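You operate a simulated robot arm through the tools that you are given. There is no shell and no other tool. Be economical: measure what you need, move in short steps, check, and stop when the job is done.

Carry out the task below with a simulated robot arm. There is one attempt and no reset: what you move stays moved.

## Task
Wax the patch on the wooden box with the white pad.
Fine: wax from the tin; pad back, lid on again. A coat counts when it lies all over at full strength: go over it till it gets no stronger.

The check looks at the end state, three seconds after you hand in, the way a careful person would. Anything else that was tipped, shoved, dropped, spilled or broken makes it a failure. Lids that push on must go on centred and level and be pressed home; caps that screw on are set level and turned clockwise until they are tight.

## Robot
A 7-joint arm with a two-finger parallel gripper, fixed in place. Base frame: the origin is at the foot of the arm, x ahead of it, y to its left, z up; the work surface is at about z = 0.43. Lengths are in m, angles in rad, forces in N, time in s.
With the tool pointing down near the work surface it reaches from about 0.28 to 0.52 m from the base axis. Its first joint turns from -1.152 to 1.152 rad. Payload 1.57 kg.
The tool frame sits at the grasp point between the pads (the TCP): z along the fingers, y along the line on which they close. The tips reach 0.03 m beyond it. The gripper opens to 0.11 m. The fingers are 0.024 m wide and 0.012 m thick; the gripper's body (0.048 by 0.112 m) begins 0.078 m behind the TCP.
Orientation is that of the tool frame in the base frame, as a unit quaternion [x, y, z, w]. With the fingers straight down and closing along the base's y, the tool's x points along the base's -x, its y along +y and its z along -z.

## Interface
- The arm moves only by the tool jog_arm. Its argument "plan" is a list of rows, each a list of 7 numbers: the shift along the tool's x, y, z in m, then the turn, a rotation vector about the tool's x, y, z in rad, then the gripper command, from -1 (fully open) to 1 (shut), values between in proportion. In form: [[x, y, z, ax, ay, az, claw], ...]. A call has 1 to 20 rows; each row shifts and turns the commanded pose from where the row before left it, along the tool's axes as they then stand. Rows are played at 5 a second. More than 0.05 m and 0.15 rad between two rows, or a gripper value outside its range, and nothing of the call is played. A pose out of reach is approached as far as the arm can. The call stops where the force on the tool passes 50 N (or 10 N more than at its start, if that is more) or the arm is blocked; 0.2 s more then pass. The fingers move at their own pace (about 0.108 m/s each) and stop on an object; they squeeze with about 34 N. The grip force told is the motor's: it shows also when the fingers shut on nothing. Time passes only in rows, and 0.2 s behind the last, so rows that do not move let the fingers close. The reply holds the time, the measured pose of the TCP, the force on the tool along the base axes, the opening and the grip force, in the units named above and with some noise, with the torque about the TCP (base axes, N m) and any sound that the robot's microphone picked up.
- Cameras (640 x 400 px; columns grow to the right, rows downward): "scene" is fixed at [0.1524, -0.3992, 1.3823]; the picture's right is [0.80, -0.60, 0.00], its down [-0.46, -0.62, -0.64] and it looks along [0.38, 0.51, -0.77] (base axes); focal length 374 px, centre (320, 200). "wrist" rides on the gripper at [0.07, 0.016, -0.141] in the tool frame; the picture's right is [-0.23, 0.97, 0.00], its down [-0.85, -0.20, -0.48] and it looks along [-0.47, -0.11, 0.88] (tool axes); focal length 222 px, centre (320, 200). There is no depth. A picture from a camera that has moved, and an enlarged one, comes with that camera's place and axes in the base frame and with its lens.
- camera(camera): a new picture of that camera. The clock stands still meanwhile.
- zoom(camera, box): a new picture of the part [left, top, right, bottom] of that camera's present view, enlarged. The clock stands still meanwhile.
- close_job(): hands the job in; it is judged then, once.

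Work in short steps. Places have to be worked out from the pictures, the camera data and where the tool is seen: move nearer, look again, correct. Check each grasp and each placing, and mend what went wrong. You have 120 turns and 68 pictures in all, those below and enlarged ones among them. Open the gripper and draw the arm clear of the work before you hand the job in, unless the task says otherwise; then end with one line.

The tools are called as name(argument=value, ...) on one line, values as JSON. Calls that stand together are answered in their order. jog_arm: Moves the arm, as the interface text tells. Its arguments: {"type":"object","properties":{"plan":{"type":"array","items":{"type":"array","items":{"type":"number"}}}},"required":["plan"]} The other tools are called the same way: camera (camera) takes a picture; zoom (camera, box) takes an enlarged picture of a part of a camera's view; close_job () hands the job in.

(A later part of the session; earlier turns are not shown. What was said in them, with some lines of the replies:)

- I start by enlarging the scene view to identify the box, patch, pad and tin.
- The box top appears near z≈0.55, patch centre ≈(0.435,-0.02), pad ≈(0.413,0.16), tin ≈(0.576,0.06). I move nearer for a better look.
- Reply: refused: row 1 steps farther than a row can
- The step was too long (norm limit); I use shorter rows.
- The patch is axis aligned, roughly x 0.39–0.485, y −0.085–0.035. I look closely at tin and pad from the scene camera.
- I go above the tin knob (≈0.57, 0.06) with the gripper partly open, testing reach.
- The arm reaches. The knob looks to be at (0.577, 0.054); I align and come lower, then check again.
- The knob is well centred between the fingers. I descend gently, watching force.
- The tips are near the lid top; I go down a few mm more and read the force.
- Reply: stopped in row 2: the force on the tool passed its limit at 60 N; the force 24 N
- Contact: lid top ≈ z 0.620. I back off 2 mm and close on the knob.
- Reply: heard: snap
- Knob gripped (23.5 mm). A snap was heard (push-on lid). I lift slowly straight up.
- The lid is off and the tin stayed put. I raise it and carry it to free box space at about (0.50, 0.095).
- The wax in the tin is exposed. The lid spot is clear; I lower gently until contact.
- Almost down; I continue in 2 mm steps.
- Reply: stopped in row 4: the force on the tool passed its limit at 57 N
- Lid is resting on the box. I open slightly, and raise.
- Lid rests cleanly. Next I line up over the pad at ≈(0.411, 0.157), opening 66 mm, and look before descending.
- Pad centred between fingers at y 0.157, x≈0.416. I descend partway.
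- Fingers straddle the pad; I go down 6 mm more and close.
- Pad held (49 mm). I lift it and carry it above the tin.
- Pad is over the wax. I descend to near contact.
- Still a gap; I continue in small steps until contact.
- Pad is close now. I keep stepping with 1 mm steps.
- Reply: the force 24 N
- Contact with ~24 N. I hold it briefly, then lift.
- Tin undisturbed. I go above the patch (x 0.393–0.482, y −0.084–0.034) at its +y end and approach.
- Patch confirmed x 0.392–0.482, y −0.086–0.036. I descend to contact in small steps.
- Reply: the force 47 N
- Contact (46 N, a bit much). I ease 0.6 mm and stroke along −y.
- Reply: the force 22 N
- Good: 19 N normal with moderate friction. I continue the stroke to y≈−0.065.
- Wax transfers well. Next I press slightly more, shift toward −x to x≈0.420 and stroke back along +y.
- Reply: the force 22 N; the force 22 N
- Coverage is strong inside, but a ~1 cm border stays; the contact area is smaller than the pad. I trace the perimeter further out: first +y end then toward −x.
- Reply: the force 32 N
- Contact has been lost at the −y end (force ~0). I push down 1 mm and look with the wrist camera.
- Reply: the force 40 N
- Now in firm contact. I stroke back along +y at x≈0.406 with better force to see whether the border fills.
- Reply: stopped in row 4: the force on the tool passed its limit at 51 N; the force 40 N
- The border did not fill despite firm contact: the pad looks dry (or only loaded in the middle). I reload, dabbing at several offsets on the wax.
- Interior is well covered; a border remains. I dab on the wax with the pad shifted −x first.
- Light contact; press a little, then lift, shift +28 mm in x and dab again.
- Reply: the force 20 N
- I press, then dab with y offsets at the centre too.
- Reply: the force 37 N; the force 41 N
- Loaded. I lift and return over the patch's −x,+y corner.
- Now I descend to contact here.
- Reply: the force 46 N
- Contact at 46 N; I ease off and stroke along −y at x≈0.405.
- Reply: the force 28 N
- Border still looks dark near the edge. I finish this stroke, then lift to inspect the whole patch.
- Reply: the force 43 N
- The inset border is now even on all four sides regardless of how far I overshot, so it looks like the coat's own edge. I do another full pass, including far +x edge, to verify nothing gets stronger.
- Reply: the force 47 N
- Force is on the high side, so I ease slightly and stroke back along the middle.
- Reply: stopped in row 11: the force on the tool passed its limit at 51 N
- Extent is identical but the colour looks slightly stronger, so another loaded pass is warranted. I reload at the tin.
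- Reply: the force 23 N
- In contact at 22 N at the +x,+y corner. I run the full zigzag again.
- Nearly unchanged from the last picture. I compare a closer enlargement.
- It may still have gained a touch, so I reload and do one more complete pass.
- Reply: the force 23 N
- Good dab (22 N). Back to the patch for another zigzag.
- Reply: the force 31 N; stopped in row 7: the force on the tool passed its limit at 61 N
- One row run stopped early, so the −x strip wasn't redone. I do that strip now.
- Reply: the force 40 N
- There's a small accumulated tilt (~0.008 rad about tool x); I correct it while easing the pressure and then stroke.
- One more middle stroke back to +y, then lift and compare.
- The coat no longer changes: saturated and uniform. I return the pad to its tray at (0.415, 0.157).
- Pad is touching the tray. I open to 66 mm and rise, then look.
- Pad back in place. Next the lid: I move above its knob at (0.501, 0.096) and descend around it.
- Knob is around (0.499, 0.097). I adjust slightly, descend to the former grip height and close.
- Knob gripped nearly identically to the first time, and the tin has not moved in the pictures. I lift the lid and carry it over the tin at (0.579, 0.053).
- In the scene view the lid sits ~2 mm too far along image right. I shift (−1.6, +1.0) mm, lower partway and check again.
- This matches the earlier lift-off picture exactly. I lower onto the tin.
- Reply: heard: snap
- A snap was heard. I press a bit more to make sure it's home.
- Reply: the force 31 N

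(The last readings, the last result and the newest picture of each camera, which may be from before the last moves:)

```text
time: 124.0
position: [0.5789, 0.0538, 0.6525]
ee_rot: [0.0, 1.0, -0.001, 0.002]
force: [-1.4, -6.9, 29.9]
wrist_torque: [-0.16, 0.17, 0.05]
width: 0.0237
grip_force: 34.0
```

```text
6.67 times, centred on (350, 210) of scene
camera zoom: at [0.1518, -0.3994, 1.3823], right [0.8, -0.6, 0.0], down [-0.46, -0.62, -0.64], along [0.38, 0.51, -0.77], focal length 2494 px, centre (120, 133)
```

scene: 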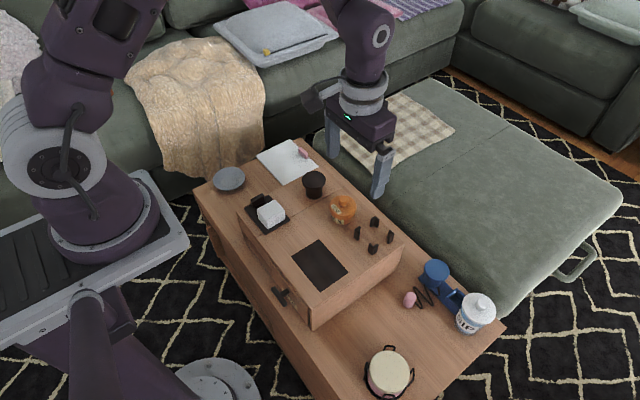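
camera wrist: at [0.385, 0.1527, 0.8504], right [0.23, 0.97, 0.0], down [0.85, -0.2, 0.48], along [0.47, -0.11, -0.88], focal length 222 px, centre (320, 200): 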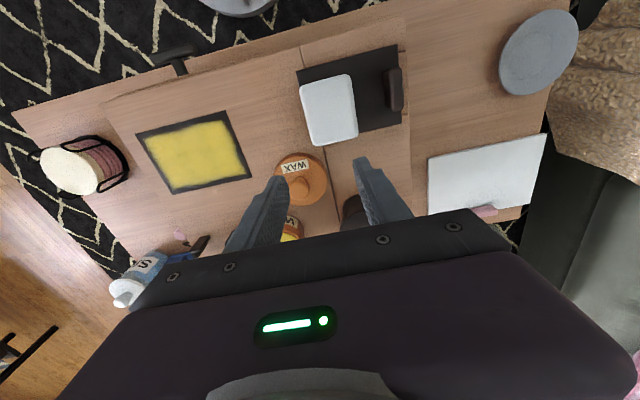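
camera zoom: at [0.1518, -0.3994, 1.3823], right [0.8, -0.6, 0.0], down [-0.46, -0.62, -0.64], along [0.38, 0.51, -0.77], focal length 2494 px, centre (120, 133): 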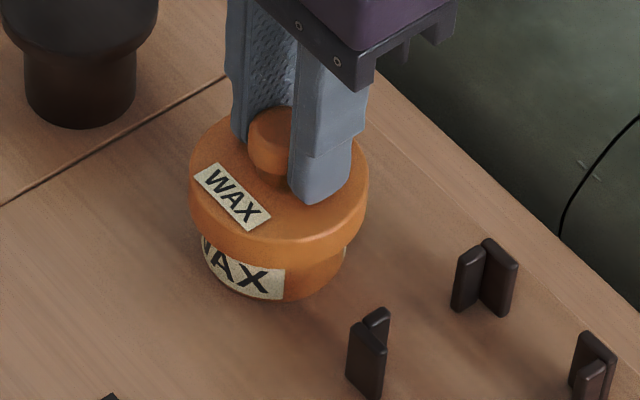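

Lid is seated level as at the start. I relieve pressure, open a little, lift away and check.

jog_arm(plan=[[0, 0, -0.0012, 0, 0, 0, 1], [0, 0, 0, 0, 0, 0, 0.1], [0, 0, 0, 0, 0, 0, 0.1], [0, 0, -0.03, 0, 0, 0, 0.1], [0, 0, -0.04, 0, 0, 0, 0.1], [0, 0, -0.04, 0, 0, 0, -0.5], [0.03, -0.03, -0.02, 0, 0, 0, -1], [0.03, -0.03, -0.02, 0, 0, 0, -1], [0.03, -0.03, -0.02, 0, 0, 0, -1], [0, 0, 0, 0, 0, 0, -1]])

camera(camera="scene")

zoom(camera="scene", box=[220, 150, 400, 290])

zoom(camera="wrist", box=[220, 20, 480, 220])

```text
time: 126.2
position: [0.4844, -0.0358, 0.8221]
ee_rot: [0.0, 1.0, -0.001, 0.001]
force: [-0.3, 0.4, -0.8]
wrist_torque: [-0.01, 0.0, -0.01]
width: 0.1102
grip_force: 0.0
```

```text
10 pictures are left
```

scene: 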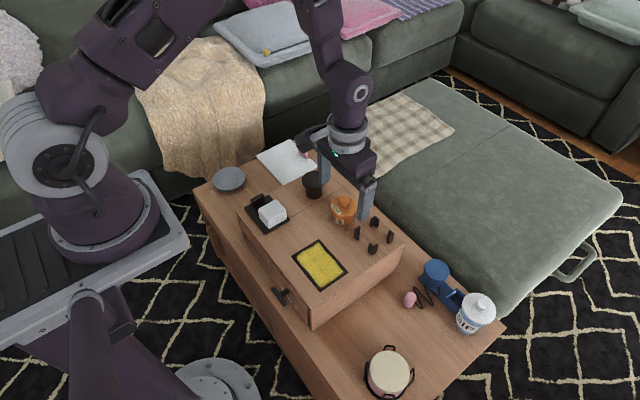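

```text
2.86 times, centred on (310, 220) of scene
camera zoom: at [0.1523, -0.3992, 1.3823], right [0.8, -0.6, 0.0], down [-0.46, -0.62, -0.64], along [0.38, 0.51, -0.77], focal length 1069 px, centre (349, 143)
```

zoom: 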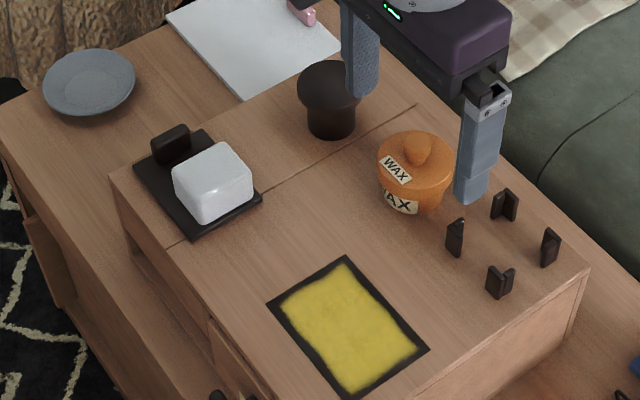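

```text
2.00 times, centred on (350, 120) of wrist
camera zoom: at [0.417, -0.0194, 0.9633], right [0.23, 0.97, 0.0], down [0.85, -0.2, 0.48], along [0.47, -0.11, -0.88], focal length 444 px, centre (260, 360)
```

zoom: 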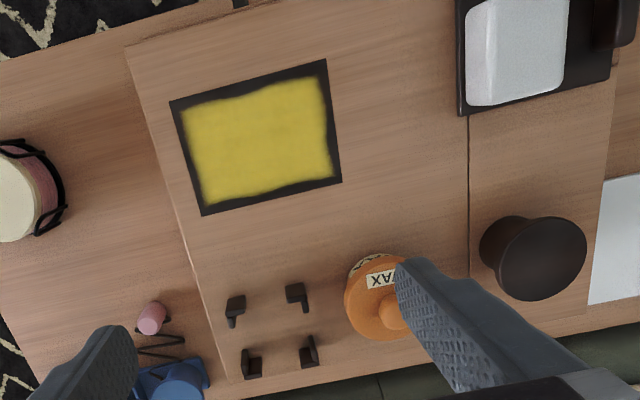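

Everything is back in place: coat even, pad on its tray, lid on level, gripper open and clear. I hand in.

close_job()

```text
The job is handed in.
```

The patch is waxed with the white pad and handed in. The colour stopped getting stronger over the last passes. A dark rim under 1 cm wide stayed unwaxed on all four sides: re-stroking the edges, some with a freshly loaded pad, didn't shrink it, so I took it as the coat's own edge. The pad is back on its tray within a few millimetres of its old spot, the lid snapped back on level, and the gripper is open and clear.
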